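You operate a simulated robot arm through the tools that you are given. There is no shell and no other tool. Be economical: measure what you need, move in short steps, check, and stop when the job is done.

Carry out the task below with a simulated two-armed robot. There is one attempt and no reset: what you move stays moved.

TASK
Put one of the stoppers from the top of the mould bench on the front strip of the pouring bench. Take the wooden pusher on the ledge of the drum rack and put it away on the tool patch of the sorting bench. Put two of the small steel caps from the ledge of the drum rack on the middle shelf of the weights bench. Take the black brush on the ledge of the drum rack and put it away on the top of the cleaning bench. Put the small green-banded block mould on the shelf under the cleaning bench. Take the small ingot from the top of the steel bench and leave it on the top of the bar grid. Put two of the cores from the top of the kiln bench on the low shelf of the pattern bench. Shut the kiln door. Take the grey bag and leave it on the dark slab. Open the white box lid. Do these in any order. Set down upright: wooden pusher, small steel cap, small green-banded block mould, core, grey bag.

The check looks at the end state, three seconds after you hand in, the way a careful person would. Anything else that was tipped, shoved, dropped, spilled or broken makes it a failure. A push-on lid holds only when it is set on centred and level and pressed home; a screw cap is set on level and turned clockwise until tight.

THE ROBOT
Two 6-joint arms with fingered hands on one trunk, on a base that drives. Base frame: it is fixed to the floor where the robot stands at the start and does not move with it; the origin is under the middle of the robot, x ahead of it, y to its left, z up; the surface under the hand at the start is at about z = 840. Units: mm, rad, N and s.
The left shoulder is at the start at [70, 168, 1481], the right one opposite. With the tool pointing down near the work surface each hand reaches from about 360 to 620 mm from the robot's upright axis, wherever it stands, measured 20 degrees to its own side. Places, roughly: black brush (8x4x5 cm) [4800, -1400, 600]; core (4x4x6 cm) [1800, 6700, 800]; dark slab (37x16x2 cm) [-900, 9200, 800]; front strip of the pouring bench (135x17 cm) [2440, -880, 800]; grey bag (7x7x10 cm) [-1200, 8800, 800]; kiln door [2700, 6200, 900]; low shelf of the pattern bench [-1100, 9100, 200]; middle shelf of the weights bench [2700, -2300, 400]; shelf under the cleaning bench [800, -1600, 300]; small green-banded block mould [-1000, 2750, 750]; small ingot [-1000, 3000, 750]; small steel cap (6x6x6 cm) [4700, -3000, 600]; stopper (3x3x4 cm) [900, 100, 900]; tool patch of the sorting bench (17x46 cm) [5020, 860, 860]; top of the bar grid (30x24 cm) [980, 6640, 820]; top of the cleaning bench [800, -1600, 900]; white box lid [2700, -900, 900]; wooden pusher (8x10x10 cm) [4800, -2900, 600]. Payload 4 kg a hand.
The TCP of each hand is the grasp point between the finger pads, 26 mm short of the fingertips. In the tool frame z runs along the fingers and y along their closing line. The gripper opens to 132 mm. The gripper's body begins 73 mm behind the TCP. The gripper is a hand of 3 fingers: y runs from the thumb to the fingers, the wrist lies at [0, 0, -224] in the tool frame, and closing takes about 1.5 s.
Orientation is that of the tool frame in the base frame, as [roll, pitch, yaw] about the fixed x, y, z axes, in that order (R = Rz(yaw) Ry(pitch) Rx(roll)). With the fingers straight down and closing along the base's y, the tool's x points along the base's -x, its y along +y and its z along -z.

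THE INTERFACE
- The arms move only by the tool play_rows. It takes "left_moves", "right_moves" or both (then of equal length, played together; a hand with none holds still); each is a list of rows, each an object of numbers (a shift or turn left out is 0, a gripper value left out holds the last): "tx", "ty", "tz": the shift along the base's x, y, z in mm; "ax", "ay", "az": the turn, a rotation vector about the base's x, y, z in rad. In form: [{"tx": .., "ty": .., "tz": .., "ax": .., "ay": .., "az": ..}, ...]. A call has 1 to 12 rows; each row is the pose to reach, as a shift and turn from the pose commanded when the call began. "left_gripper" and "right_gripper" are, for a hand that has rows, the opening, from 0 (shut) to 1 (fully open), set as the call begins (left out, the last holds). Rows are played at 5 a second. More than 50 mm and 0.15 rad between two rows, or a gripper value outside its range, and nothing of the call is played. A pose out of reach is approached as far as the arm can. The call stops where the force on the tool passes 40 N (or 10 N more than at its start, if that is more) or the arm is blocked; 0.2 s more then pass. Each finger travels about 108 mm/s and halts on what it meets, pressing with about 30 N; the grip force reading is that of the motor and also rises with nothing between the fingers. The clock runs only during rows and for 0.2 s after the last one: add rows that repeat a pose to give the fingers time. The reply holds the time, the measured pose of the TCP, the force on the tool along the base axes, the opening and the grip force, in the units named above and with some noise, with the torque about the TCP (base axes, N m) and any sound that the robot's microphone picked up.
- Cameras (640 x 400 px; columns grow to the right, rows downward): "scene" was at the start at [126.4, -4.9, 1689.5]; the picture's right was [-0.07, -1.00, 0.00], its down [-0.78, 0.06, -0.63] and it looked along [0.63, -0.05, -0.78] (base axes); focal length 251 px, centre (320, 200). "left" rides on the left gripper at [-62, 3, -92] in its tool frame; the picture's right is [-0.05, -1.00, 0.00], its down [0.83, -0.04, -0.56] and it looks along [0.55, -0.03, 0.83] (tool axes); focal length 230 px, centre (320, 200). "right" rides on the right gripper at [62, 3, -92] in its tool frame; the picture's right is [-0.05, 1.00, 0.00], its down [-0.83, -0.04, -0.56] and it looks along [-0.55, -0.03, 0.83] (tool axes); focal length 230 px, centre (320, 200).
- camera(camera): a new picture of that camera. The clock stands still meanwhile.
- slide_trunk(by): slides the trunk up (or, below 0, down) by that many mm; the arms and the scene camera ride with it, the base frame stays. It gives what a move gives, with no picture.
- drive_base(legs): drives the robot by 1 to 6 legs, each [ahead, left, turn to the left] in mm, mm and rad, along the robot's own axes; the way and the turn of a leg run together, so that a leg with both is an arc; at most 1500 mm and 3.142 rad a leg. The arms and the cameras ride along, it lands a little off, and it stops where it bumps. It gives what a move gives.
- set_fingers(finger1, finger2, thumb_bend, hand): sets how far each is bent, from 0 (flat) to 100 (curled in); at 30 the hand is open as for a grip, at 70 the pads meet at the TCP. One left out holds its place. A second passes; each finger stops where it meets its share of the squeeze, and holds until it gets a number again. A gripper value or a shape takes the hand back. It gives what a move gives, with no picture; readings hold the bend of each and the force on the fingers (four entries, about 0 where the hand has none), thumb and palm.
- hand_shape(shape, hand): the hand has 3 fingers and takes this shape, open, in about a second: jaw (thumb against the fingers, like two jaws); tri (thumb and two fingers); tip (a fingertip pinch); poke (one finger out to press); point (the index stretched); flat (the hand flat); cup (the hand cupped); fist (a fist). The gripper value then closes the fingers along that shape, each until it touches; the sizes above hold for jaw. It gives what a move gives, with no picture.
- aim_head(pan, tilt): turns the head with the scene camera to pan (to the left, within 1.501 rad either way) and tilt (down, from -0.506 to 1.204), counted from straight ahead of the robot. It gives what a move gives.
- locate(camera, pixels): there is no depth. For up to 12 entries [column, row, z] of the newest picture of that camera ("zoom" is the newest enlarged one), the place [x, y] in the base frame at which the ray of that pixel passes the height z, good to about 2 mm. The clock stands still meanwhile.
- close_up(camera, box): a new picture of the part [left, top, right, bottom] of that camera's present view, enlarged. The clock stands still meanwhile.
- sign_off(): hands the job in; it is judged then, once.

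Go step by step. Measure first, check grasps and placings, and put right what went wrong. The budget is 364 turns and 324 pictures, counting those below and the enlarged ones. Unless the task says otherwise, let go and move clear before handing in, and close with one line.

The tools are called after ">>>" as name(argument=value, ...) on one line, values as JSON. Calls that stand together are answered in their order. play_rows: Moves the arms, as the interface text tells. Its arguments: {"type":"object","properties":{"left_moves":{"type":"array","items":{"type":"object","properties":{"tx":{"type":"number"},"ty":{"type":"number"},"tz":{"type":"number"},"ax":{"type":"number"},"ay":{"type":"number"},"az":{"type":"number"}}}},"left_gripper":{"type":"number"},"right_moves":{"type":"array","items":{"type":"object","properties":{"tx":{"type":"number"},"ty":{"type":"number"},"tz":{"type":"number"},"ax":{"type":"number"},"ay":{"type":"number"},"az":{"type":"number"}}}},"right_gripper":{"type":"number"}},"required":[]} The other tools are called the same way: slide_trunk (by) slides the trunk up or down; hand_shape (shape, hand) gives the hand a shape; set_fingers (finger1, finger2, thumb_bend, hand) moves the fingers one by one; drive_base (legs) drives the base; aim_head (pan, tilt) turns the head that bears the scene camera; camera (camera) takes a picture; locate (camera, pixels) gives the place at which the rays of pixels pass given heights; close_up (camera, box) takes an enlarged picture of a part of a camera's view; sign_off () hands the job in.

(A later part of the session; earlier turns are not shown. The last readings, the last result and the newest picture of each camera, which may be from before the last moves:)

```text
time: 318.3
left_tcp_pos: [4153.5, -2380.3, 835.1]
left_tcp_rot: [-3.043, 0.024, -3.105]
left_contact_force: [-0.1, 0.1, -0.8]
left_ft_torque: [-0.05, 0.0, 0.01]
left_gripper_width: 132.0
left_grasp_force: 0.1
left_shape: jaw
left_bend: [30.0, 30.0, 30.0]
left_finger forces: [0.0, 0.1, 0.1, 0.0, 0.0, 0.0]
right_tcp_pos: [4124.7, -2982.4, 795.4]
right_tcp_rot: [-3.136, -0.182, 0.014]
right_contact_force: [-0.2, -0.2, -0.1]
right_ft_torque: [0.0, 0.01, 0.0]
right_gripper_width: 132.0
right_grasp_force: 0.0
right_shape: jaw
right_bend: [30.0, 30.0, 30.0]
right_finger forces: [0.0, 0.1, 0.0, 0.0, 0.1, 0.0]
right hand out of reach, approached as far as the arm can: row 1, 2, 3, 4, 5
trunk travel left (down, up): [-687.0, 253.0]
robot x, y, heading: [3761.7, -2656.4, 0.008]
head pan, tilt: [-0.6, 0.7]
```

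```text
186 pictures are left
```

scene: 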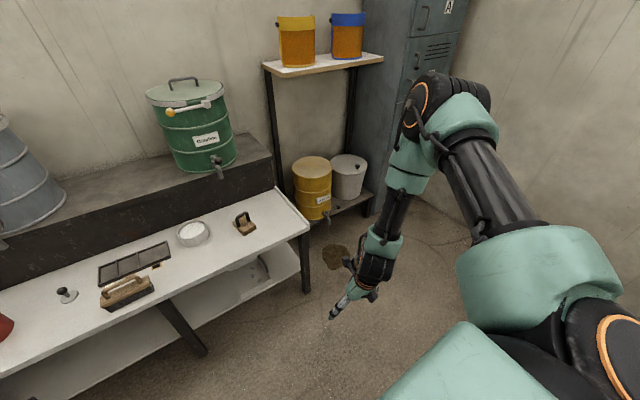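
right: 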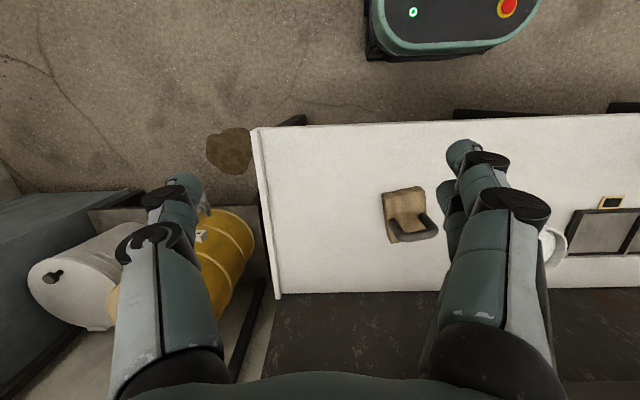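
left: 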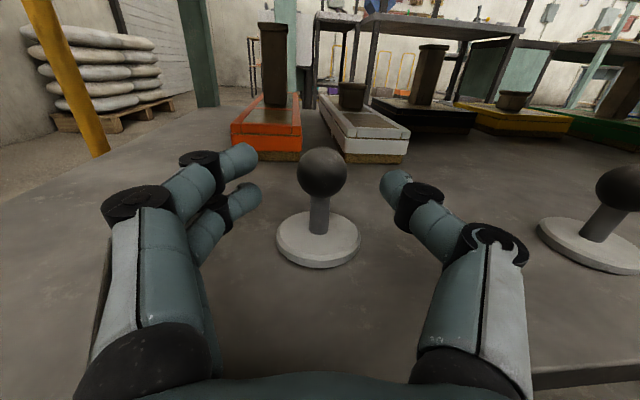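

Compare with the left arm's normal posture.

>>> aim_head(pan=0.6, tilt=0.7)

>>> camera(camera="scene")

```text
time: 319.7
left_tcp_pos: [4153.4, -2379.9, 835.1]
left_tcp_rot: [-3.041, 0.025, -3.105]
left_contact_force: [0.8, -1.0, 0.4]
left_ft_torque: [-0.01, 0.0, 0.01]
left_gripper_width: 132.0
left_grasp_force: 0.0
left_shape: jaw
left_bend: [30.0, 30.0, 30.0]
left_finger forces: [0.0, 0.1, 0.0, 0.0, 0.1, 0.1]
right_tcp_pos: [4124.0, -2982.5, 794.9]
right_tcp_rot: [-3.137, -0.181, 0.015]
right_contact_force: [-0.5, -0.1, 0.1]
right_ft_torque: [-0.04, -0.03, -0.01]
right_gripper_width: 131.9
right_grasp_force: 0.2
right_shape: jaw
right_bend: [30.0, 30.0, 30.0]
right_finger forces: [0.1, 0.0, 0.0, 0.1, 0.1, 0.1]
trunk travel left (down, up): [-687.0, 253.0]
robot x, y, heading: [3760.7, -2654.8, 0.013]
head pan, tilt: [0.6, 0.7]
```

```text
185 pictures are left
```

scene: 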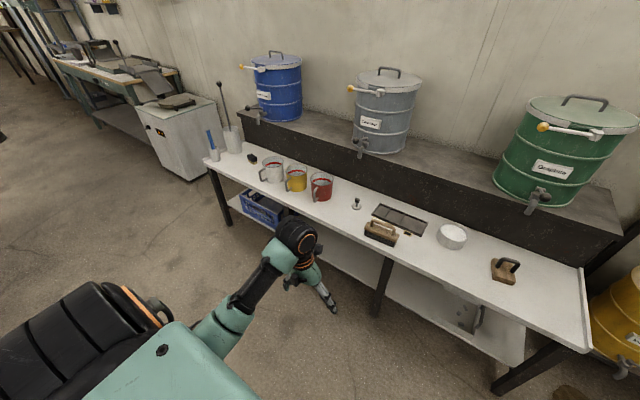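

The right elbow is abducted high. I'll bring the right hand low and close beside the body so the upper arm drops, then forward again.

>>> play_rows(right_moves=[{"tx": -30, "ty": -20, "tz": -40}, {"tx": -60, "ty": -30, "tz": -80}, {"tx": -90, "ty": -30, "tz": -120}, {"tx": -120, "ty": -30, "tz": -160}, {"tx": -150, "ty": -30, "tz": -200}, {"tx": -180, "ty": -30, "tz": -240}, {"tx": -200, "ty": -20, "tz": -280}, {"tx": -200, "ty": -10, "tz": -320}])

>>> aim_head(pan=-0.9, tilt=0.8)

>>> camera(camera="scene")

```text
refused: row 1 steps farther than a row can; nothing moved
```

```text
time: 321.3
left_tcp_pos: [4153.8, -2380.0, 835.4]
left_tcp_rot: [-3.04, 0.025, -3.104]
left_contact_force: [0.1, -0.1, 0.4]
left_ft_torque: [-0.02, -0.01, 0.03]
left_gripper_width: 131.8
left_grasp_force: 0.1
left_shape: jaw
left_bend: [30.0, 30.0, 30.0]
left_finger forces: [0.0, 0.1, 0.0, 0.1, 0.1, 0.0]
right_tcp_pos: [4125.1, -2981.5, 795.1]
right_tcp_rot: [-3.138, -0.182, 0.016]
right_contact_force: [0.1, 0.3, 0.3]
right_ft_torque: [-0.04, 0.01, 0.0]
right_gripper_width: 131.9
right_grasp_force: 0.0
right_shape: jaw
right_bend: [30.0, 30.0, 30.0]
right_finger forces: [0.0, 0.0, 0.1, 0.0, 0.0, 0.0]
trunk travel left (down, up): [-687.0, 253.0]
robot x, y, heading: [3755.7, -2655.0, 0.006]
head pan, tilt: [-0.901, 0.799]
```

```text
184 pictures are left
```

scene: 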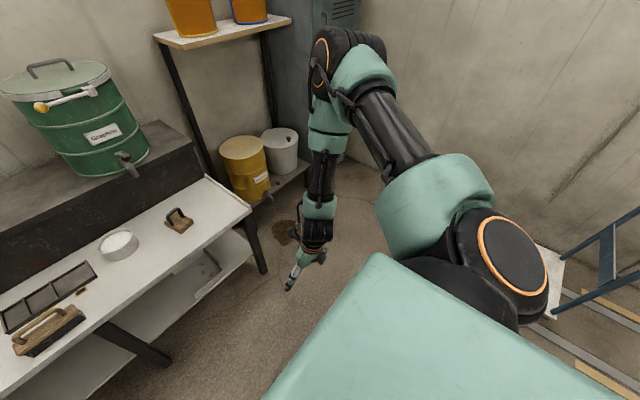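

>>> play_rows(right_moves=[{"tx": -20, "ty": -20, "tz": -35}, {"tx": -45, "ty": -30, "tz": -75}, {"tx": -70, "ty": -35, "tz": -115}, {"tx": -95, "ty": -35, "tz": -155}, {"tx": -120, "ty": -35, "tz": -195}, {"tx": -145, "ty": -30, "tz": -235}, {"tx": -165, "ty": -25, "tz": -275}, {"tx": -175, "ty": -20, "tz": -320}])

>>> camera(camera="scene")

```text
time: 323.1
left_tcp_pos: [4153.8, -2380.0, 835.9]
left_tcp_rot: [-3.04, 0.025, -3.105]
left_contact_force: [0.2, 0.3, 0.5]
left_ft_torque: [0.01, 0.03, 0.01]
left_gripper_width: 131.5
left_grasp_force: 0.1
left_shape: jaw
left_bend: [30.0, 30.0, 30.0]
left_finger forces: [0.0, 0.1, 0.1, 0.1, 0.0, 0.0]
right_tcp_pos: [4043.7, -3021.7, 775.7]
right_tcp_rot: [-3.138, -0.182, 0.013]
right_contact_force: [0.2, -0.5, 0.4]
right_ft_torque: [0.0, 0.02, 0.01]
right_gripper_width: 132.1
right_grasp_force: 0.0
right_shape: jaw
right_bend: [30.0, 30.0, 30.0]
right_finger forces: [0.1, 0.0, 0.0, 0.0, 0.0, 0.0]
right hand out of reach, approached as far as the arm can: row 1, 2, 3, 4, 5, 6, 7, 8
trunk travel left (down, up): [-687.0, 253.0]
robot x, y, heading: [3759.8, -2657.7, 0.013]
head pan, tilt: [-0.901, 0.799]
```

```text
183 pictures are left
```

scene: 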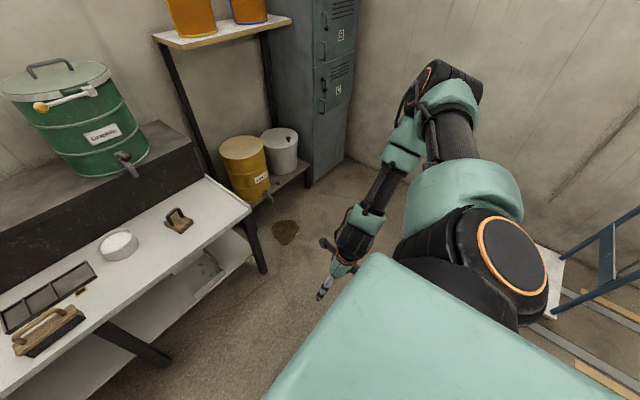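

I'll park the right arm as it is and work with the left. Drive so the left hand is before the pusher.

>>> drive_base(legs=[[380, -400, 0]])

>>> aim_head(pan=-0.2, tilt=0.9)

>>> camera(camera="scene")

>>> camera(camera="left")

```text
time: 326.3
left_tcp_pos: [4534.5, -2771.8, 835.1]
left_tcp_rot: [-3.039, 0.026, -3.104]
left_contact_force: [0.5, -0.6, -0.8]
left_ft_torque: [-0.04, 0.0, 0.01]
left_gripper_width: 131.9
left_grasp_force: 0.1
left_shape: jaw
left_bend: [30.0, 30.0, 30.0]
left_finger forces: [0.1, 0.0, 0.0, 0.1, 0.0, 0.0]
right_tcp_pos: [4427.2, -3414.0, 776.7]
right_tcp_rot: [-3.14, -0.18, 0.019]
right_contact_force: [-0.6, 0.5, 0.6]
right_ft_torque: [-0.03, 0.0, 0.01]
right_gripper_width: 132.1
right_grasp_force: 0.1
right_shape: jaw
right_bend: [30.0, 30.0, 30.0]
right_finger forces: [0.1, 0.0, 0.0, 0.1, 0.0, 0.0]
trunk travel left (down, up): [-687.0, 253.0]
robot x, y, heading: [4141.1, -3052.8, 0.01]
head pan, tilt: [-0.901, 0.799]
```

```text
time: 327.4
left_tcp_pos: [4534.2, -2771.7, 835.0]
left_tcp_rot: [-3.041, 0.025, -3.102]
left_contact_force: [0.4, 0.6, 0.5]
left_ft_torque: [-0.05, 0.01, 0.03]
left_gripper_width: 131.8
left_grasp_force: 0.1
left_shape: jaw
left_bend: [30.0, 30.0, 30.0]
left_finger forces: [0.0, 0.0, 0.1, 0.0, 0.0, 0.0]
right_tcp_pos: [4427.1, -3415.0, 776.4]
right_tcp_rot: [-3.137, -0.182, 0.016]
right_contact_force: [-1.4, -0.3, -0.1]
right_ft_torque: [0.0, 0.05, -0.01]
right_gripper_width: 132.0
right_grasp_force: 0.1
right_shape: jaw
right_bend: [30.0, 30.0, 30.0]
right_finger forces: [0.0, 0.0, 0.0, 0.0, 0.0, 0.0]
trunk travel left (down, up): [-687.0, 253.0]
robot x, y, heading: [4139.7, -3047.1, 0.011]
head pan, tilt: [-0.201, 0.901]
```

```text
182 pictures are left
```

scene: 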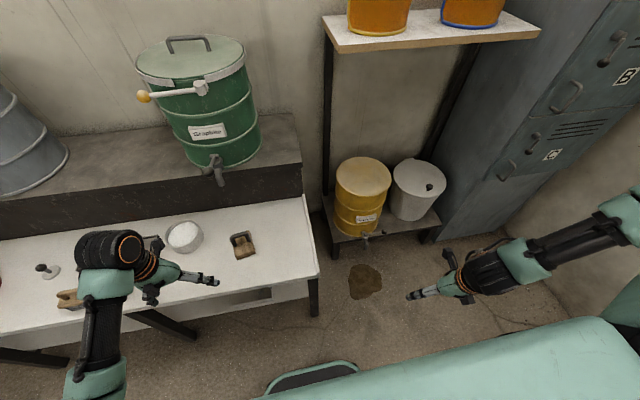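

```text
181 pictures are left
```

left: 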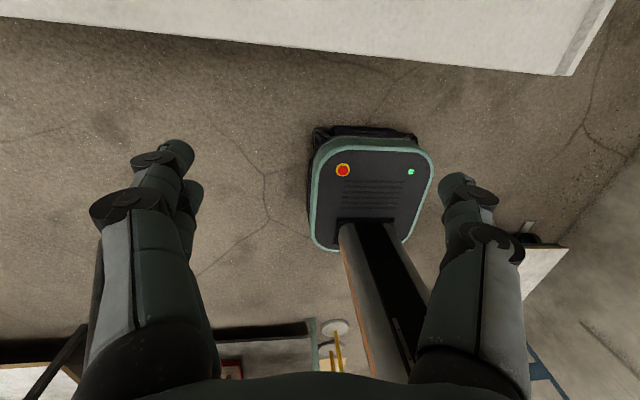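

>>> close_up(camera="scene", box=[215, 215, 275, 275])

>>> locate(camera="zoom", pixels=[[320, 200, 600]])

```text
6.67 times, centred on (245, 245) of scene
```

zoom: 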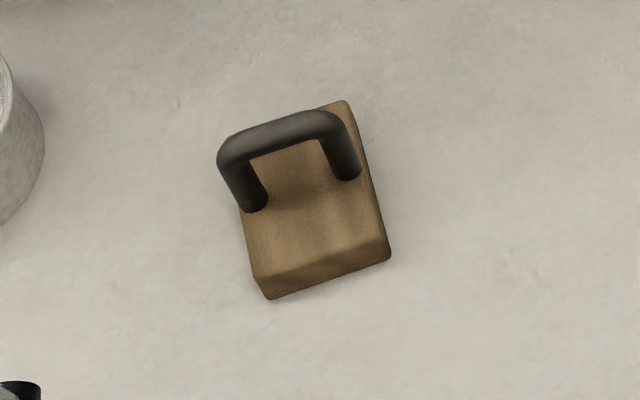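

```text
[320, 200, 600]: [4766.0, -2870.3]
```

>>> locate(camera="zoom", pixels=[[270, 298, 600], [390, 260, 600], [253, 205, 640], [347, 172, 640], [230, 148, 690], [335, 115, 690], [345, 100, 640], [230, 140, 640], [256, 280, 640], [378, 235, 640]])

```text
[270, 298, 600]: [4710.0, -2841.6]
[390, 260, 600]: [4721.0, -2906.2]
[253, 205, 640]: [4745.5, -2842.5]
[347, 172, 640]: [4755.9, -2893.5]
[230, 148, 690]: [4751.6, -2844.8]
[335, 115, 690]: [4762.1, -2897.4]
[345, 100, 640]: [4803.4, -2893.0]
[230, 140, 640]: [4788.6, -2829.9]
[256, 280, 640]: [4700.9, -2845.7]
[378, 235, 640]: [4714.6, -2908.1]
```

Pusher: block ~65 (y) × 88 (x) centred ≈(4753,−2869), rotated ~10°, handle bar at top ~z 700. Move 70 mm closer and go over it, opening along its width.

>>> drive_base(legs=[[75, 0, 0]])

>>> play_rows(left_moves=[{"tx": 30, "ty": -20, "az": 0.07}, {"tx": 60, "ty": -40, "az": 0.13, "ax": -0.05}, {"tx": 90, "ty": -60, "az": 0.13, "ax": -0.1}, {"tx": 120, "ty": -80, "az": 0.13, "ax": -0.1}, {"tx": 143, "ty": -97, "az": 0.13, "ax": -0.1, "ay": 0.02}], left_gripper=0.9)

>>> camera(camera="left")

```text
time: 328.4
left_tcp_pos: [4609.1, -2771.3, 835.2]
left_tcp_rot: [-3.041, 0.026, -3.104]
left_contact_force: [0.2, -0.5, -0.4]
left_ft_torque: [0.03, -0.03, 0.01]
left_gripper_width: 131.8
left_grasp_force: 0.1
left_shape: jaw
left_bend: [30.0, 30.0, 30.0]
left_finger forces: [0.0, 0.0, 0.0, 0.1, 0.0, 0.0]
right_tcp_pos: [4501.2, -3413.6, 776.8]
right_tcp_rot: [-3.14, -0.181, 0.014]
right_contact_force: [0.7, 0.1, 0.0]
right_ft_torque: [-0.03, 0.02, 0.01]
right_gripper_width: 132.0
right_grasp_force: 0.0
right_shape: jaw
right_bend: [30.0, 30.0, 30.0]
right_finger forces: [0.0, 0.0, 0.1, 0.0, 0.1, 0.1]
trunk travel left (down, up): [-687.0, 253.0]
robot x, y, heading: [4217.2, -3044.6, 0.009]
head pan, tilt: [-0.201, 0.901]
```

```text
time: 329.6
left_tcp_pos: [4745.8, -2857.4, 833.0]
left_tcp_rot: [-2.959, -0.008, -2.959]
left_contact_force: [0.0, 0.0, -1.0]
left_ft_torque: [0.0, 0.02, -0.01]
left_gripper_width: 119.0
left_grasp_force: 0.1
left_shape: jaw
left_bend: [48.0, 48.0, 44.0]
left_finger forces: [0.0, 0.0, 0.0, 0.0, 0.0, 0.0]
left hand out of reach, approached as far as the arm can: row 1
right_tcp_pos: [4503.3, -3412.2, 776.8]
right_tcp_rot: [-3.14, -0.183, 0.014]
right_contact_force: [-0.1, 0.7, 0.1]
right_ft_torque: [0.04, 0.02, 0.02]
right_gripper_width: 132.1
right_grasp_force: 0.0
right_shape: jaw
right_bend: [30.0, 30.0, 30.0]
right_finger forces: [0.0, 0.1, 0.1, 0.0, 0.1, 0.0]
trunk travel left (down, up): [-687.0, 253.0]
robot x, y, heading: [4214.0, -3047.7, 0.013]
head pan, tilt: [-0.201, 0.901]
stopped in row 5 (left hand): the force on the tool passed its limit at 47 N (the readings are from after the stop); the commanded pose is now the measured one
```

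```text
179 pictures are left
```

left: 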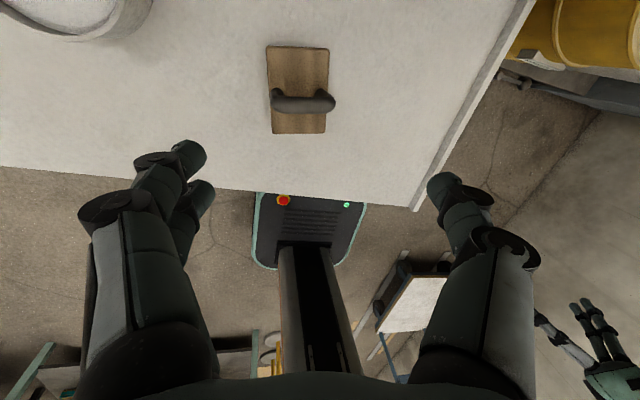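

Something resisted (47 N) – probably the drum's tap against the hand. Back 50 mm, fix the roll and look.

>>> play_rows(left_moves=[{"tx": -30, "ax": 0.09}, {"tx": -60, "ax": 0.18}])

>>> aim_head(pan=0.2, tilt=0.6)

>>> camera(camera="scene")

>>> locate(camera="scene", pixels=[[300, 200, 900]])

```text
time: 330.2
left_tcp_pos: [4686.4, -2857.9, 834.5]
left_tcp_rot: [3.14, 0.03, -2.958]
left_contact_force: [-0.4, 0.1, -0.5]
left_ft_torque: [-0.01, 0.03, -0.03]
left_gripper_width: 118.9
left_grasp_force: 0.0
left_shape: jaw
left_bend: [48.0, 48.0, 44.0]
left_finger forces: [0.1, 0.0, 0.0, 0.1, 0.0, 0.1]
right_tcp_pos: [4503.3, -3413.2, 775.9]
right_tcp_rot: [-3.139, -0.181, 0.016]
right_contact_force: [0.0, -0.5, -0.2]
right_ft_torque: [0.0, -0.02, -0.02]
right_gripper_width: 131.8
right_grasp_force: 0.1
right_shape: jaw
right_bend: [30.0, 30.0, 30.0]
right_finger forces: [0.1, 0.0, 0.0, 0.0, 0.0, 0.0]
trunk travel left (down, up): [-687.0, 253.0]
robot x, y, heading: [4212.7, -3046.8, 0.013]
head pan, tilt: [-0.201, 0.901]
```

```text
time: 331.1
left_tcp_pos: [4684.8, -2857.1, 832.8]
left_tcp_rot: [-3.14, 0.025, -2.958]
left_contact_force: [-0.9, -0.3, 0.3]
left_ft_torque: [0.02, -0.02, -0.02]
left_gripper_width: 118.9
left_grasp_force: 0.0
left_shape: jaw
left_bend: [48.0, 48.0, 44.0]
left_finger forces: [0.1, 0.1, 0.0, 0.0, 0.0, 0.0]
right_tcp_pos: [4502.1, -3412.6, 777.8]
right_tcp_rot: [-3.138, -0.181, 0.018]
right_contact_force: [-0.5, 0.2, 0.7]
right_ft_torque: [-0.01, 0.01, 0.05]
right_gripper_width: 132.0
right_grasp_force: 0.1
right_shape: jaw
right_bend: [30.0, 30.0, 30.0]
right_finger forces: [0.0, 0.0, 0.0, 0.1, 0.0, 0.0]
trunk travel left (down, up): [-687.0, 253.0]
robot x, y, heading: [4218.8, -3047.7, 0.012]
head pan, tilt: [0.201, 0.6]
```

```text
178 pictures are left
```

scene: 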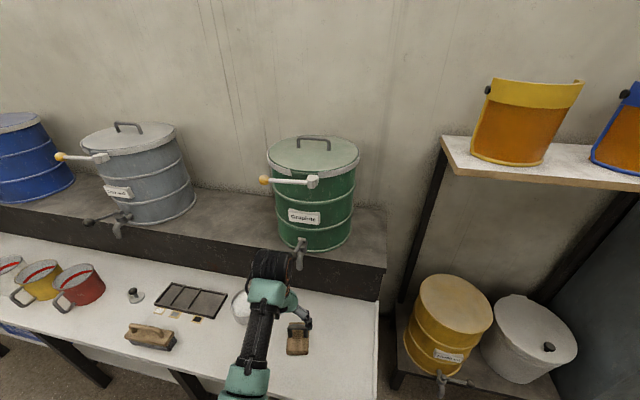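

```text
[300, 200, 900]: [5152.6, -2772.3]
```

The drum still stands. I'll approach with the hand pitched ~30° so its body stays clear of the tap.

>>> play_rows(left_moves=[{"tx": -20, "ty": -4, "tz": -30, "ay": -0.13}, {"tx": -30, "ty": -8, "tz": -65, "ay": -0.26}, {"tx": -30, "ty": -12, "tz": -95, "ay": -0.39}, {"tx": -20, "ty": -12, "tz": -115, "ay": -0.52}, {"tx": -10, "ty": -12, "tz": -120, "ay": -0.52}], left_gripper=0.85)

>>> camera(camera="left")

```text
time: 332.3
left_tcp_pos: [4670.5, -2854.7, 710.1]
left_tcp_rot: [-3.076, 0.535, -2.961]
left_contact_force: [0.3, -0.4, -0.1]
left_ft_torque: [-0.03, 0.04, -0.04]
left_gripper_width: 112.4
left_grasp_force: 0.1
left_shape: jaw
left_bend: [54.0, 54.0, 50.0]
left_finger forces: [0.0, 0.0, 0.1, 0.0, 0.0, 0.0]
right_tcp_pos: [4502.0, -3413.0, 775.9]
right_tcp_rot: [-3.139, -0.182, 0.017]
right_contact_force: [0.0, -1.4, -1.1]
right_ft_torque: [-0.02, 0.02, -0.03]
right_gripper_width: 131.9
right_grasp_force: 0.1
right_shape: jaw
right_bend: [30.0, 30.0, 30.0]
right_finger forces: [0.1, 0.1, 0.0, 0.0, 0.1, 0.0]
trunk travel left (down, up): [-687.0, 253.0]
robot x, y, heading: [4215.8, -3052.4, 0.014]
head pan, tilt: [0.201, 0.6]
```

```text
177 pictures are left
```

left: 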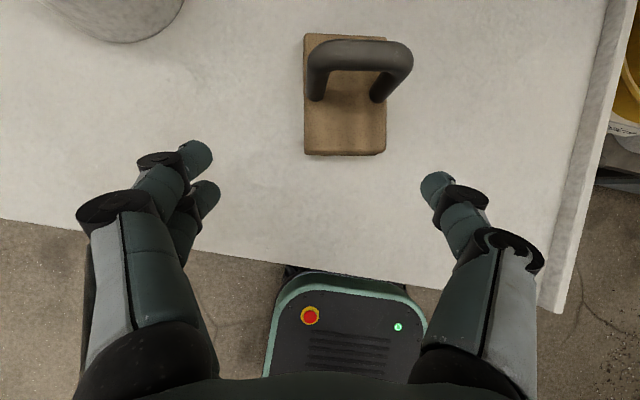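

>>> play_rows(left_moves=[{"tx": 25, "ty": -13, "tz": -20}, {"tx": 50, "ty": -14, "tz": -45}, {"tx": 72, "ty": -14, "tz": -66}, {"tx": 80, "ty": -14, "tz": -70}])

>>> camera(camera="left")

```text
time: 333.3
left_tcp_pos: [4756.5, -2885.7, 643.8]
left_tcp_rot: [-3.03, 0.537, -2.929]
left_contact_force: [0.3, 0.3, -0.4]
left_ft_torque: [0.01, 0.02, 0.03]
left_gripper_width: 112.1
left_grasp_force: 0.0
left_shape: jaw
left_bend: [54.0, 54.0, 50.0]
left_finger forces: [0.0, 0.0, 0.1, 0.2, 0.0, 0.0]
right_tcp_pos: [4503.5, -3412.5, 777.1]
right_tcp_rot: [-3.139, -0.181, 0.018]
right_contact_force: [-0.5, -0.1, -0.5]
right_ft_torque: [0.06, -0.01, 0.02]
right_gripper_width: 131.7
right_grasp_force: 0.1
right_shape: jaw
right_bend: [30.0, 30.0, 30.0]
right_finger forces: [0.0, 0.0, 0.1, 0.1, 0.1, 0.0]
trunk travel left (down, up): [-687.0, 253.0]
robot x, y, heading: [4217.4, -3051.2, 0.014]
head pan, tilt: [0.201, 0.6]
```

```text
176 pictures are left
```

left: 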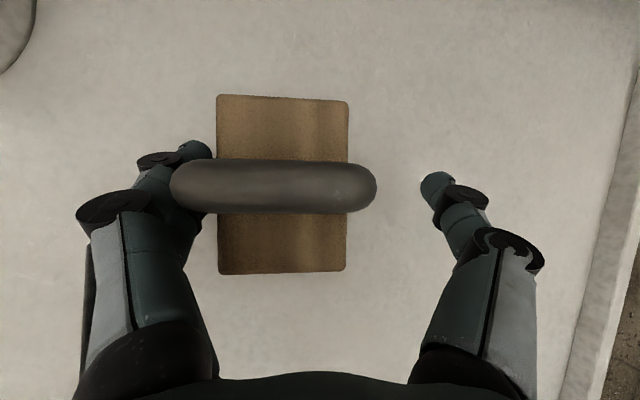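

>>> play_rows(left_moves=[{"ty": 9}, {"ty": 17}, {"ty": 17}])

>>> play_rows(left_moves=[{}, {}, {}, {}, {}], left_gripper=0.2)

>>> camera(camera="left")

```text
time: 334.1
left_tcp_pos: [4756.6, -2866.8, 644.9]
left_tcp_rot: [-3.032, 0.537, -2.929]
left_contact_force: [0.3, 0.5, 1.1]
left_ft_torque: [0.04, -0.04, 0.0]
left_gripper_width: 112.2
left_grasp_force: 0.0
left_shape: jaw
left_bend: [54.0, 54.0, 50.0]
left_finger forces: [0.0, 0.1, 0.0, 0.0, 0.0, 0.0]
right_tcp_pos: [4502.3, -3413.8, 775.2]
right_tcp_rot: [-3.138, -0.181, 0.016]
right_contact_force: [-1.2, 0.0, -1.1]
right_ft_torque: [-0.02, -0.02, 0.0]
right_gripper_width: 131.8
right_grasp_force: 0.1
right_shape: jaw
right_bend: [30.0, 30.0, 30.0]
right_finger forces: [0.1, 0.1, 0.0, 0.0, 0.0, 0.0]
trunk travel left (down, up): [-687.0, 253.0]
robot x, y, heading: [4215.0, -3046.3, 0.015]
head pan, tilt: [0.201, 0.6]
```

```text
time: 335.3
left_tcp_pos: [4757.3, -2867.7, 644.2]
left_tcp_rot: [-3.032, 0.537, -2.929]
left_contact_force: [0.5, 0.5, 2.6]
left_ft_torque: [-0.15, -0.09, 0.04]
left_gripper_width: 62.5
left_grasp_force: 30.4
left_shape: jaw
left_bend: [73.0, 73.0, 70.0]
left_finger forces: [12.9, 13.4, 0.0, 0.1, 26.0, 0.0]
right_tcp_pos: [4503.4, -3414.1, 776.2]
right_tcp_rot: [-3.137, -0.183, 0.017]
right_contact_force: [0.4, -0.4, -0.3]
right_ft_torque: [0.0, -0.02, -0.03]
right_gripper_width: 131.9
right_grasp_force: 0.1
right_shape: jaw
right_bend: [30.0, 30.0, 30.0]
right_finger forces: [0.0, 0.1, 0.0, 0.0, 0.0, 0.0]
trunk travel left (down, up): [-687.0, 253.0]
robot x, y, heading: [4214.6, -3046.1, 0.02]
head pan, tilt: [0.201, 0.6]
```

```text
175 pictures are left
```

left: 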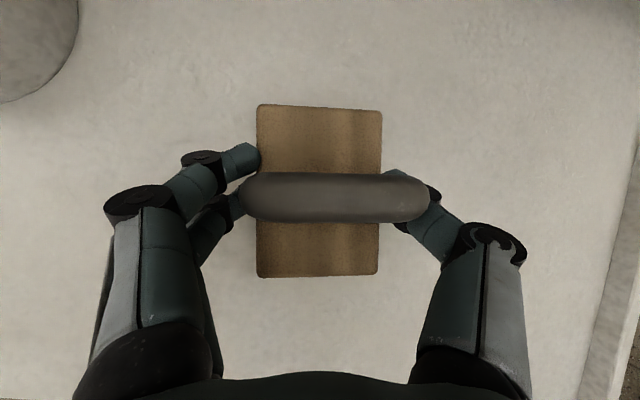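

Gripped firmly. Lift and retreat.

>>> play_rows(left_moves=[{"tz": 20}, {"tz": 40, "tx": -10}, {"tz": 60, "tx": -40}, {"tz": 80, "tx": -80}, {"tz": 100, "tx": -120}, {"tz": 120, "tx": -150}])

>>> drive_base(legs=[[-500, 0, 0], [0, 1300, 0], [0, 1300, 0]])

>>> aim_head(pan=0.5, tilt=0.5)

>>> camera(camera="scene")

>>> camera(camera="left")

```text
time: 336.8
left_tcp_pos: [4614.9, -2821.1, 765.4]
left_tcp_rot: [3.082, 0.578, -3.089]
left_contact_force: [-0.6, -0.1, -1.6]
left_ft_torque: [0.0, 0.0, 0.0]
left_gripper_width: 61.7
left_grasp_force: 30.3
left_shape: jaw
left_bend: [73.0, 73.0, 70.0]
left_finger forces: [11.4, 13.9, 0.0, 0.1, 25.7, 0.0]
right_tcp_pos: [4502.6, -3413.3, 776.9]
right_tcp_rot: [-3.138, -0.183, 0.015]
right_contact_force: [-0.4, 0.2, 0.1]
right_ft_torque: [0.03, 0.0, 0.0]
right_gripper_width: 132.0
right_grasp_force: 0.0
right_shape: jaw
right_bend: [30.0, 30.0, 30.0]
right_finger forces: [0.1, 0.0, 0.0, 0.0, 0.0, 0.0]
trunk travel left (down, up): [-687.0, 253.0]
robot x, y, heading: [4217.6, -3045.9, 0.01]
head pan, tilt: [0.201, 0.6]
stopped in row 6 (left hand): the arm was blocked; the commanded pose is now the measured one
```

```text
time: 351.7
left_tcp_pos: [4051.1, -258.6, 766.4]
left_tcp_rot: [3.08, 0.578, -3.045]
left_contact_force: [0.5, 0.1, -1.2]
left_ft_torque: [-0.03, -0.01, 0.03]
left_gripper_width: 61.7
left_grasp_force: 30.2
left_shape: jaw
left_bend: [73.0, 73.0, 70.0]
left_finger forces: [10.7, 13.8, 0.0, 0.0, 25.8, 0.0]
right_tcp_pos: [3961.1, -855.6, 775.8]
right_tcp_rot: [-3.137, -0.181, 0.057]
right_contact_force: [1.3, 0.6, 0.1]
right_ft_torque: [0.0, 0.0, -0.02]
right_gripper_width: 132.0
right_grasp_force: 0.1
right_shape: jaw
right_bend: [30.0, 30.0, 30.0]
right_finger forces: [0.0, 0.0, 0.1, 0.0, 0.1, 0.0]
trunk travel left (down, up): [-687.0, 253.0]
robot x, y, heading: [3658.3, -502.0, 0.052]
head pan, tilt: [0.201, 0.6]
```

```text
time: 352.5
left_tcp_pos: [4050.0, -259.1, 765.9]
left_tcp_rot: [3.08, 0.58, -3.049]
left_contact_force: [0.3, -0.4, -1.9]
left_ft_torque: [0.0, 0.03, -0.01]
left_gripper_width: 61.6
left_grasp_force: 29.8
left_shape: jaw
left_bend: [73.0, 73.0, 70.0]
left_finger forces: [10.7, 13.7, 0.0, 0.0, 25.8, 0.1]
right_tcp_pos: [3962.3, -856.1, 775.8]
right_tcp_rot: [-3.139, -0.181, 0.057]
right_contact_force: [0.1, 0.2, -0.3]
right_ft_torque: [-0.01, -0.01, 0.01]
right_gripper_width: 132.1
right_grasp_force: 0.0
right_shape: jaw
right_bend: [30.0, 30.0, 30.0]
right_finger forces: [0.1, 0.0, 0.0, 0.0, 0.0, 0.0]
trunk travel left (down, up): [-687.0, 253.0]
robot x, y, heading: [3659.0, -501.9, 0.054]
head pan, tilt: [0.499, 0.499]
```

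```text
174 pictures are left
```

scene: 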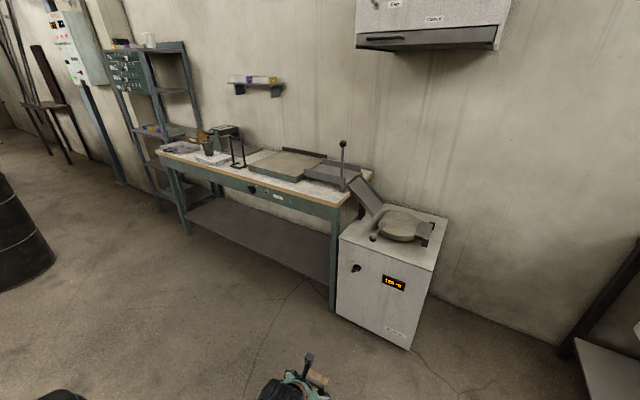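

```text
173 pictures are left
```

left: 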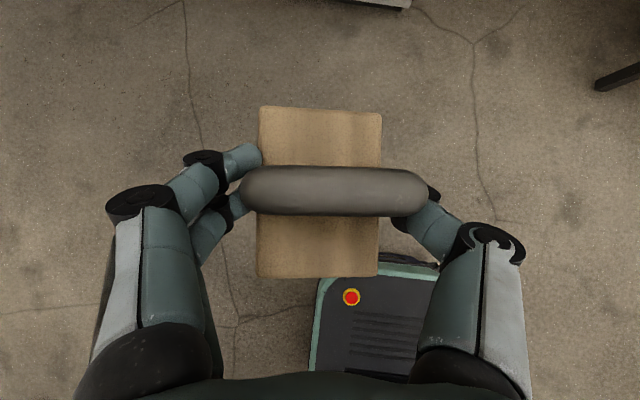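

>>> drive_base(legs=[[0, 0, -0.053], [300, 1150, 0]])

>>> aim_head(pan=0.15, tilt=0.55)

>>> camera(camera="scene")

```text
time: 359.1
left_tcp_pos: [4384.0, 899.3, 765.7]
left_tcp_rot: [3.084, 0.578, -3.12]
left_contact_force: [-1.0, -0.6, -2.0]
left_ft_torque: [0.01, -0.02, 0.0]
left_gripper_width: 61.1
left_grasp_force: 29.6
left_shape: jaw
left_bend: [73.0, 73.0, 70.0]
left_finger forces: [10.4, 13.8, 0.1, 0.1, 25.6, 0.0]
right_tcp_pos: [4253.4, 310.4, 776.4]
right_tcp_rot: [-3.139, -0.181, -0.013]
right_contact_force: [2.4, -0.2, 1.1]
right_ft_torque: [-0.01, -0.04, -0.01]
right_gripper_width: 131.8
right_grasp_force: 0.1
right_shape: jaw
right_bend: [30.0, 30.0, 30.0]
right_finger forces: [0.1, 0.1, 0.0, 0.1, 0.1, 0.0]
trunk travel left (down, up): [-687.0, 253.0]
robot x, y, heading: [3980.4, 684.1, -0.013]
head pan, tilt: [0.499, 0.499]
```

```text
time: 360.0
left_tcp_pos: [4384.5, 900.4, 765.0]
left_tcp_rot: [3.081, 0.578, -3.122]
left_contact_force: [-0.2, -0.2, -1.1]
left_ft_torque: [0.01, 0.03, 0.02]
left_gripper_width: 61.6
left_grasp_force: 30.7
left_shape: jaw
left_bend: [73.0, 73.0, 70.0]
left_finger forces: [10.4, 13.7, 0.1, 0.0, 25.7, 0.1]
right_tcp_pos: [4253.3, 310.0, 776.6]
right_tcp_rot: [-3.138, -0.182, -0.011]
right_contact_force: [-0.8, 0.1, 0.3]
right_ft_torque: [0.0, 0.01, -0.01]
right_gripper_width: 131.9
right_grasp_force: 0.1
right_shape: jaw
right_bend: [30.0, 30.0, 30.0]
right_finger forces: [0.0, 0.0, 0.0, 0.1, 0.0, 0.0]
trunk travel left (down, up): [-687.0, 253.0]
robot x, y, heading: [3978.1, 681.4, -0.015]
head pan, tilt: [0.15, 0.55]
```

```text
172 pictures are left
```

scene: 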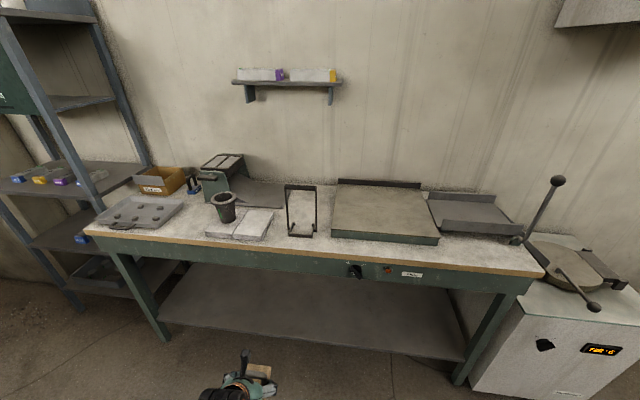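

>>> locate(camera="scene", pixels=[[300, 237, 830], [270, 215, 830], [240, 238, 830], [335, 240, 830], [320, 262, 830], [265, 195, 830], [437, 243, 830], [185, 225, 830]])

>>> close_up(camera="scene", box=[160, 150, 460, 290])

```text
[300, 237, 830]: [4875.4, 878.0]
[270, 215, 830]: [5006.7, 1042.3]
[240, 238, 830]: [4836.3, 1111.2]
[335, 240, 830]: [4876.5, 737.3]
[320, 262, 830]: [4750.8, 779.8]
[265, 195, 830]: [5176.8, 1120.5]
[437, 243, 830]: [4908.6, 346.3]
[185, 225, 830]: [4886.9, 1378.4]
```

```text
2.13 times, centred on (310, 220) of scene
```

zoom: 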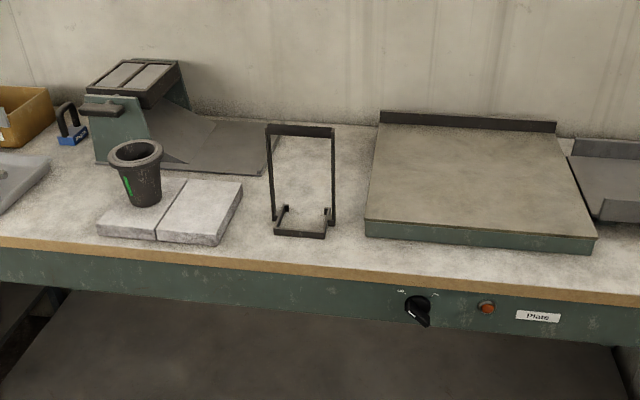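

>>> locate(camera="zoom", pixels=[[275, 232, 860], [325, 237, 860], [285, 205, 860], [330, 210, 860], [268, 128, 1000], [333, 130, 1000], [240, 190, 860], [365, 225, 860], [380, 125, 860], [265, 175, 860], [300, 262, 860], [180, 165, 860]])

```text
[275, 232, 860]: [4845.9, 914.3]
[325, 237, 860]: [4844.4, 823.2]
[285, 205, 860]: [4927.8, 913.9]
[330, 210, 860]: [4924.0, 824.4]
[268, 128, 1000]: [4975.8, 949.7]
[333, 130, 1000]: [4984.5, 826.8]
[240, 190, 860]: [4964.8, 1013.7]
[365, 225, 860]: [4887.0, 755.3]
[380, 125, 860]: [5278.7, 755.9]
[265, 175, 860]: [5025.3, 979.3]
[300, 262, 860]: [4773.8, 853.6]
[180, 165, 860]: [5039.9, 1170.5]
```

The tool patch (y≈775–945, x≈4790–5250) has a wire stand at its front (x 4845–4927, up to z≈1020). I'll set the pusher behind it at ≈(5055,862), passing over the stand. Raise the trunk and arm, then approach.

>>> slide_trunk(by=245)

>>> play_rows(left_moves=[{"tz": 35, "tx": 10}, {"tz": 70, "tx": 20}, {"tz": 105, "tx": 40, "ay": 0.04}, {"tz": 130, "tx": 60, "ay": 0.04}])

>>> drive_base(legs=[[0, -35, 0.014], [400, 0, 0]])

>>> camera(camera="left")

>>> aim_head(pan=0.2, tilt=0.75)

>>> camera(camera="scene")

```text
time: 362.5
left_tcp_pos: [4384.4, 899.6, 1009.8]
left_tcp_rot: [3.082, 0.577, -3.121]
left_contact_force: [-0.2, 0.3, -1.6]
left_ft_torque: [0.0, -0.03, 0.0]
left_gripper_width: 61.6
left_grasp_force: 30.0
left_shape: jaw
left_bend: [73.0, 73.0, 70.0]
left_finger forces: [10.2, 13.7, 0.1, 0.0, 25.9, 0.0]
right_tcp_pos: [4253.8, 312.1, 1021.8]
right_tcp_rot: [-3.138, -0.182, -0.014]
right_contact_force: [0.3, 0.2, 0.5]
right_ft_torque: [-0.02, -0.02, 0.02]
right_gripper_width: 132.2
right_grasp_force: 0.0
right_shape: jaw
right_bend: [30.0, 30.0, 30.0]
right_finger forces: [0.1, 0.1, 0.0, 0.0, 0.0, 0.0]
trunk travel left (down, up): [-932.0, 8.0]
robot x, y, heading: [3978.1, 682.8, -0.018]
head pan, tilt: [0.15, 0.55]
```

```text
time: 363.5
left_tcp_pos: [4438.3, 910.9, 1133.8]
left_tcp_rot: [3.035, 0.519, 3.138]
left_contact_force: [-0.2, -0.5, -2.0]
left_ft_torque: [0.0, -0.02, -0.02]
left_gripper_width: 59.4
left_grasp_force: 29.8
left_shape: jaw
left_bend: [74.0, 72.0, 70.0]
left_finger forces: [13.3, 15.4, 0.0, 0.1, 26.9, 0.0]
right_tcp_pos: [4254.1, 310.6, 1020.3]
right_tcp_rot: [-3.138, -0.18, -0.013]
right_contact_force: [0.5, -0.2, 0.0]
right_ft_torque: [0.04, 0.05, 0.02]
right_gripper_width: 131.9
right_grasp_force: 0.0
right_shape: jaw
right_bend: [30.0, 30.0, 30.0]
right_finger forces: [0.0, 0.0, 0.1, 0.0, 0.1, 0.0]
trunk travel left (down, up): [-932.0, 8.0]
robot x, y, heading: [3976.5, 683.6, -0.018]
head pan, tilt: [0.15, 0.55]
```

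```text
time: 366.5
left_tcp_pos: [4835.6, 882.6, 1139.5]
left_tcp_rot: [3.037, 0.537, -3.13]
left_contact_force: [-1.0, 0.3, -1.8]
left_ft_torque: [-0.03, -0.01, -0.02]
left_gripper_width: 58.9
left_grasp_force: 30.4
left_shape: jaw
left_bend: [74.0, 72.0, 70.0]
left_finger forces: [13.3, 15.4, 0.1, 0.1, 26.8, 0.0]
right_tcp_pos: [4656.5, 279.3, 1022.1]
right_tcp_rot: [-3.136, -0.183, 0.002]
right_contact_force: [-0.3, 0.0, 0.4]
right_ft_torque: [0.01, -0.01, -0.01]
right_gripper_width: 132.1
right_grasp_force: 0.1
right_shape: jaw
right_bend: [30.0, 30.0, 30.0]
right_finger forces: [0.1, 0.1, 0.1, 0.0, 0.0, 0.0]
trunk travel left (down, up): [-932.0, 8.0]
robot x, y, heading: [4375.1, 647.2, -0.003]
head pan, tilt: [0.15, 0.55]
```

```text
170 pictures are left
```

left: 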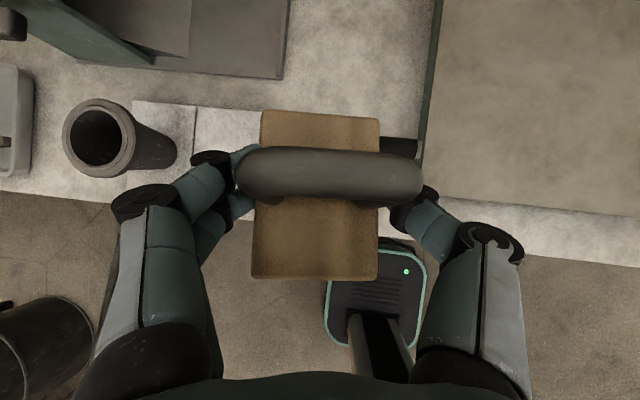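

```text
time: 367.2
left_tcp_pos: [4837.7, 882.7, 1138.2]
left_tcp_rot: [3.033, 0.534, -3.135]
left_contact_force: [-0.4, -1.1, -1.6]
left_ft_torque: [0.02, -0.01, 0.0]
left_gripper_width: 59.4
left_grasp_force: 29.6
left_shape: jaw
left_bend: [74.0, 72.0, 70.0]
left_finger forces: [13.2, 15.4, 0.0, 0.1, 26.9, 0.0]
right_tcp_pos: [4659.2, 277.8, 1021.4]
right_tcp_rot: [-3.137, -0.181, 0.0]
right_contact_force: [1.2, 0.3, -0.2]
right_ft_torque: [-0.01, 0.03, -0.01]
right_gripper_width: 131.9
right_grasp_force: 0.1
right_shape: jaw
right_bend: [30.0, 30.0, 30.0]
right_finger forces: [0.1, 0.1, 0.0, 0.0, 0.0, 0.0]
trunk travel left (down, up): [-932.0, 8.0]
robot x, y, heading: [4375.9, 652.1, -0.002]
head pan, tilt: [0.201, 0.75]
```

```text
169 pictures are left
```

scene: 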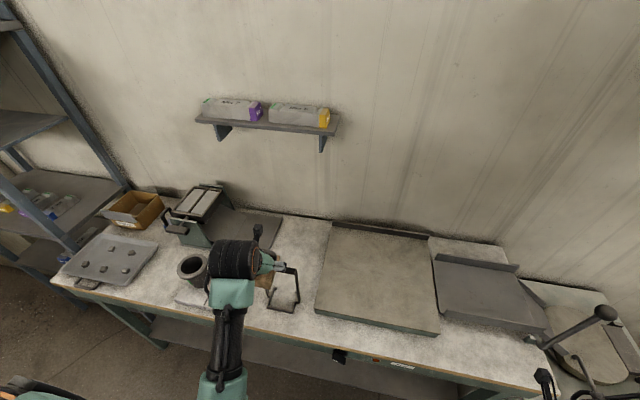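

>>> play_rows(left_moves=[{"tx": 45, "ty": -5}, {"tx": 90, "ty": -10}, {"tx": 135, "ty": -15}, {"tx": 180, "ty": -18}, {"tx": 215, "ty": -18}])

>>> camera(camera="left")

>>> close_up(camera="scene", box=[180, 180, 360, 320])

```text
time: 368.4
left_tcp_pos: [5052.7, 861.1, 1139.2]
left_tcp_rot: [3.037, 0.534, -3.13]
left_contact_force: [0.5, 0.0, -1.4]
left_ft_torque: [0.01, 0.04, 0.01]
left_gripper_width: 59.4
left_grasp_force: 30.2
left_shape: jaw
left_bend: [74.0, 72.0, 70.0]
left_finger forces: [12.3, 15.2, 0.0, 0.0, 27.0, 0.1]
right_tcp_pos: [4660.1, 279.6, 1021.4]
right_tcp_rot: [-3.137, -0.182, 0.001]
right_contact_force: [0.6, 0.3, 0.3]
right_ft_torque: [-0.05, -0.03, -0.03]
right_gripper_width: 131.6
right_grasp_force: 0.1
right_shape: jaw
right_bend: [30.0, 30.0, 30.0]
right_finger forces: [0.0, 0.0, 0.0, 0.0, 0.0, 0.0]
trunk travel left (down, up): [-932.0, 8.0]
robot x, y, heading: [4373.9, 646.1, 0.0]
head pan, tilt: [0.201, 0.75]
```

```text
168 pictures are left
```

left: 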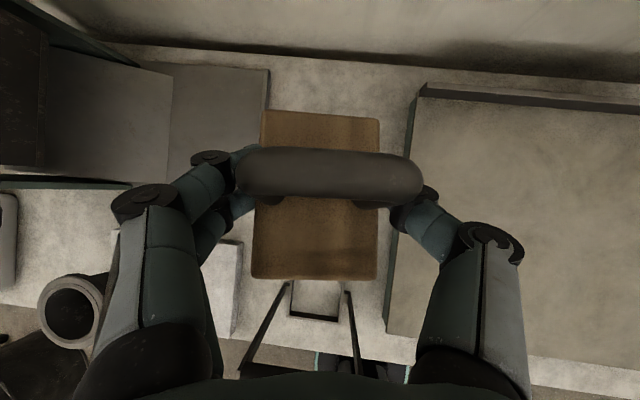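

```text
2.86 times, centred on (270, 250) of scene
```

zoom: 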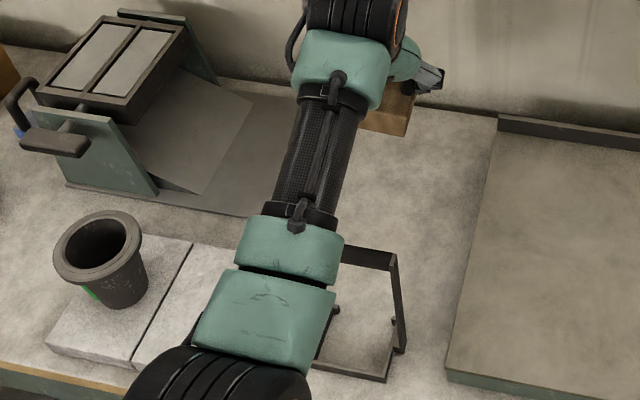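

>>> locate(camera="left", pixels=[[269, 75, 860], [269, 110, 860], [418, 95, 860], [408, 180, 880], [240, 260, 860], [300, 52, 860], [315, 285, 860], [315, 320, 860]])

```text
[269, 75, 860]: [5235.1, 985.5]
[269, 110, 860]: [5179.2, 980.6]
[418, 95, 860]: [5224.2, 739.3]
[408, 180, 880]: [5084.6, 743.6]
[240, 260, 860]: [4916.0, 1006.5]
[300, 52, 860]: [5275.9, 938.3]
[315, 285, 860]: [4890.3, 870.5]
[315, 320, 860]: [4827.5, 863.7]
```

Clear landing gap between y≈745 and 980. Move base 45 mm closer, compensate, then descend in steps.

>>> drive_base(legs=[[45, 0, 0]])

>>> play_rows(left_moves=[{"tx": -20, "tz": -35}, {"tx": -35, "tz": -75}, {"tx": -35, "tz": -120}, {"tx": -35, "tz": -165}, {"tx": -35, "tz": -205}])

>>> camera(camera="left")

>>> close_up(camera="scene", box=[180, 180, 360, 320])

```text
time: 369.3
left_tcp_pos: [5085.6, 863.8, 1144.7]
left_tcp_rot: [3.036, 0.544, -3.129]
left_contact_force: [-0.9, 0.5, -1.9]
left_ft_torque: [0.01, -0.07, 0.01]
left_gripper_width: 59.4
left_grasp_force: 29.7
left_shape: jaw
left_bend: [74.0, 72.0, 70.0]
left_finger forces: [12.3, 15.1, 0.1, 0.1, 26.9, 0.0]
right_tcp_pos: [4693.8, 280.0, 1024.1]
right_tcp_rot: [-3.139, -0.19, 0.003]
right_contact_force: [-0.8, 0.6, 0.2]
right_ft_torque: [0.03, -0.02, -0.02]
right_gripper_width: 132.0
right_grasp_force: 0.1
right_shape: jaw
right_bend: [30.0, 30.0, 30.0]
right_finger forces: [0.0, 0.0, 0.0, 0.0, 0.0, 0.0]
trunk travel left (down, up): [-932.0, 8.0]
robot x, y, heading: [4418.2, 645.4, 0.001]
head pan, tilt: [0.201, 0.75]
```

```text
time: 370.5
left_tcp_pos: [5059.4, 862.9, 934.4]
left_tcp_rot: [3.036, 0.538, -3.13]
left_contact_force: [-0.4, 0.2, -1.9]
left_ft_torque: [-0.04, -0.01, -0.02]
left_gripper_width: 59.1
left_grasp_force: 30.0
left_shape: jaw
left_bend: [74.0, 72.0, 70.0]
left_finger forces: [11.4, 15.3, 0.1, 0.0, 27.3, 0.0]
right_tcp_pos: [4702.2, 279.7, 1021.0]
right_tcp_rot: [-3.138, -0.181, 0.003]
right_contact_force: [-0.3, -0.2, 0.0]
right_ft_torque: [0.02, 0.02, 0.02]
right_gripper_width: 131.6
right_grasp_force: 0.0
right_shape: jaw
right_bend: [30.0, 30.0, 30.0]
right_finger forces: [0.0, 0.0, 0.0, 0.0, 0.0, 0.0]
trunk travel left (down, up): [-932.0, 8.0]
robot x, y, heading: [4422.4, 647.5, -0.006]
head pan, tilt: [0.201, 0.75]
```

```text
166 pictures are left
```

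left: 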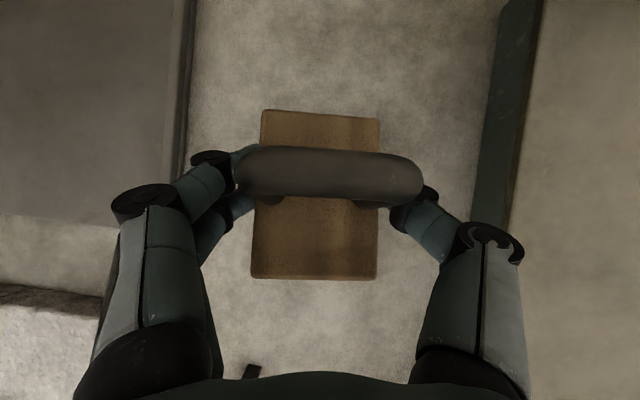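

```text
2.86 times, centred on (270, 250) of scene
```

zoom: 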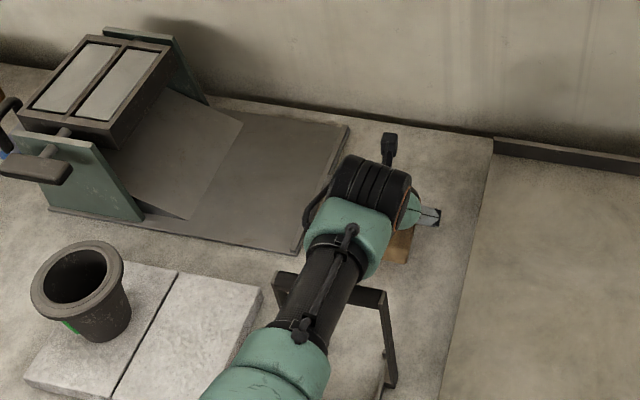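

>>> play_rows(left_moves=[{"tz": -8}, {"tz": -16}, {"tz": -22}, {"tz": -25}, {"tz": -28}, {"tz": -31}, {"tz": -34}, {"tz": -37}, {"tz": -40}, {"tz": -43}, {"tz": -46}])

>>> camera(camera="left")

>>> close_up(camera="scene", box=[180, 180, 360, 320])

```text
time: 372.5
left_tcp_pos: [5066.6, 860.6, 907.9]
left_tcp_rot: [3.039, 0.567, -3.126]
left_contact_force: [-8.4, 1.5, 26.4]
left_ft_torque: [-0.6, -0.15, -0.12]
left_gripper_width: 61.8
left_grasp_force: 29.4
left_shape: jaw
left_bend: [73.0, 71.0, 73.0]
left_finger forces: [19.0, 17.8, 0.1, 0.0, 38.8, 0.0]
right_tcp_pos: [4699.8, 277.7, 1023.0]
right_tcp_rot: [-3.137, -0.187, -0.001]
right_contact_force: [-0.6, 0.7, -0.4]
right_ft_torque: [0.0, 0.04, 0.0]
right_gripper_width: 131.8
right_grasp_force: 0.0
right_shape: jaw
right_bend: [30.0, 30.0, 30.0]
right_finger forces: [0.0, 0.0, 0.1, 0.1, 0.0, 0.1]
trunk travel left (down, up): [-932.0, 8.0]
robot x, y, heading: [4420.8, 647.4, 0.005]
head pan, tilt: [0.201, 0.75]
stopped in row 10 (left hand): the force on the tool passed its limit at 41 N (the readings are from after the stop); the commanded pose is now the measured one
```

```text
164 pictures are left
```

left: 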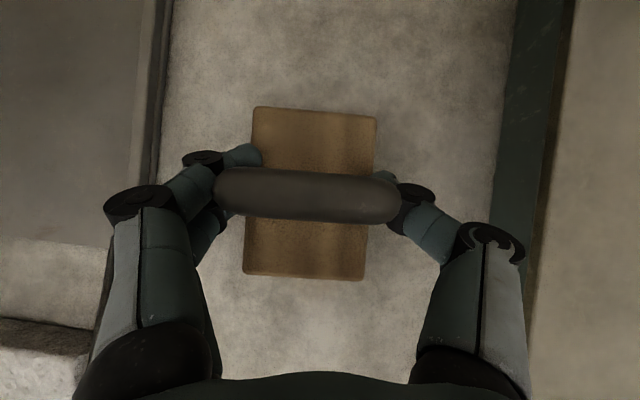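

```text
2.86 times, centred on (270, 250) of scene
```

zoom: 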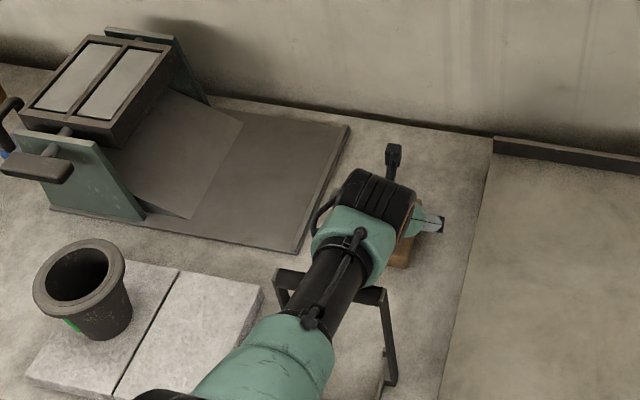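

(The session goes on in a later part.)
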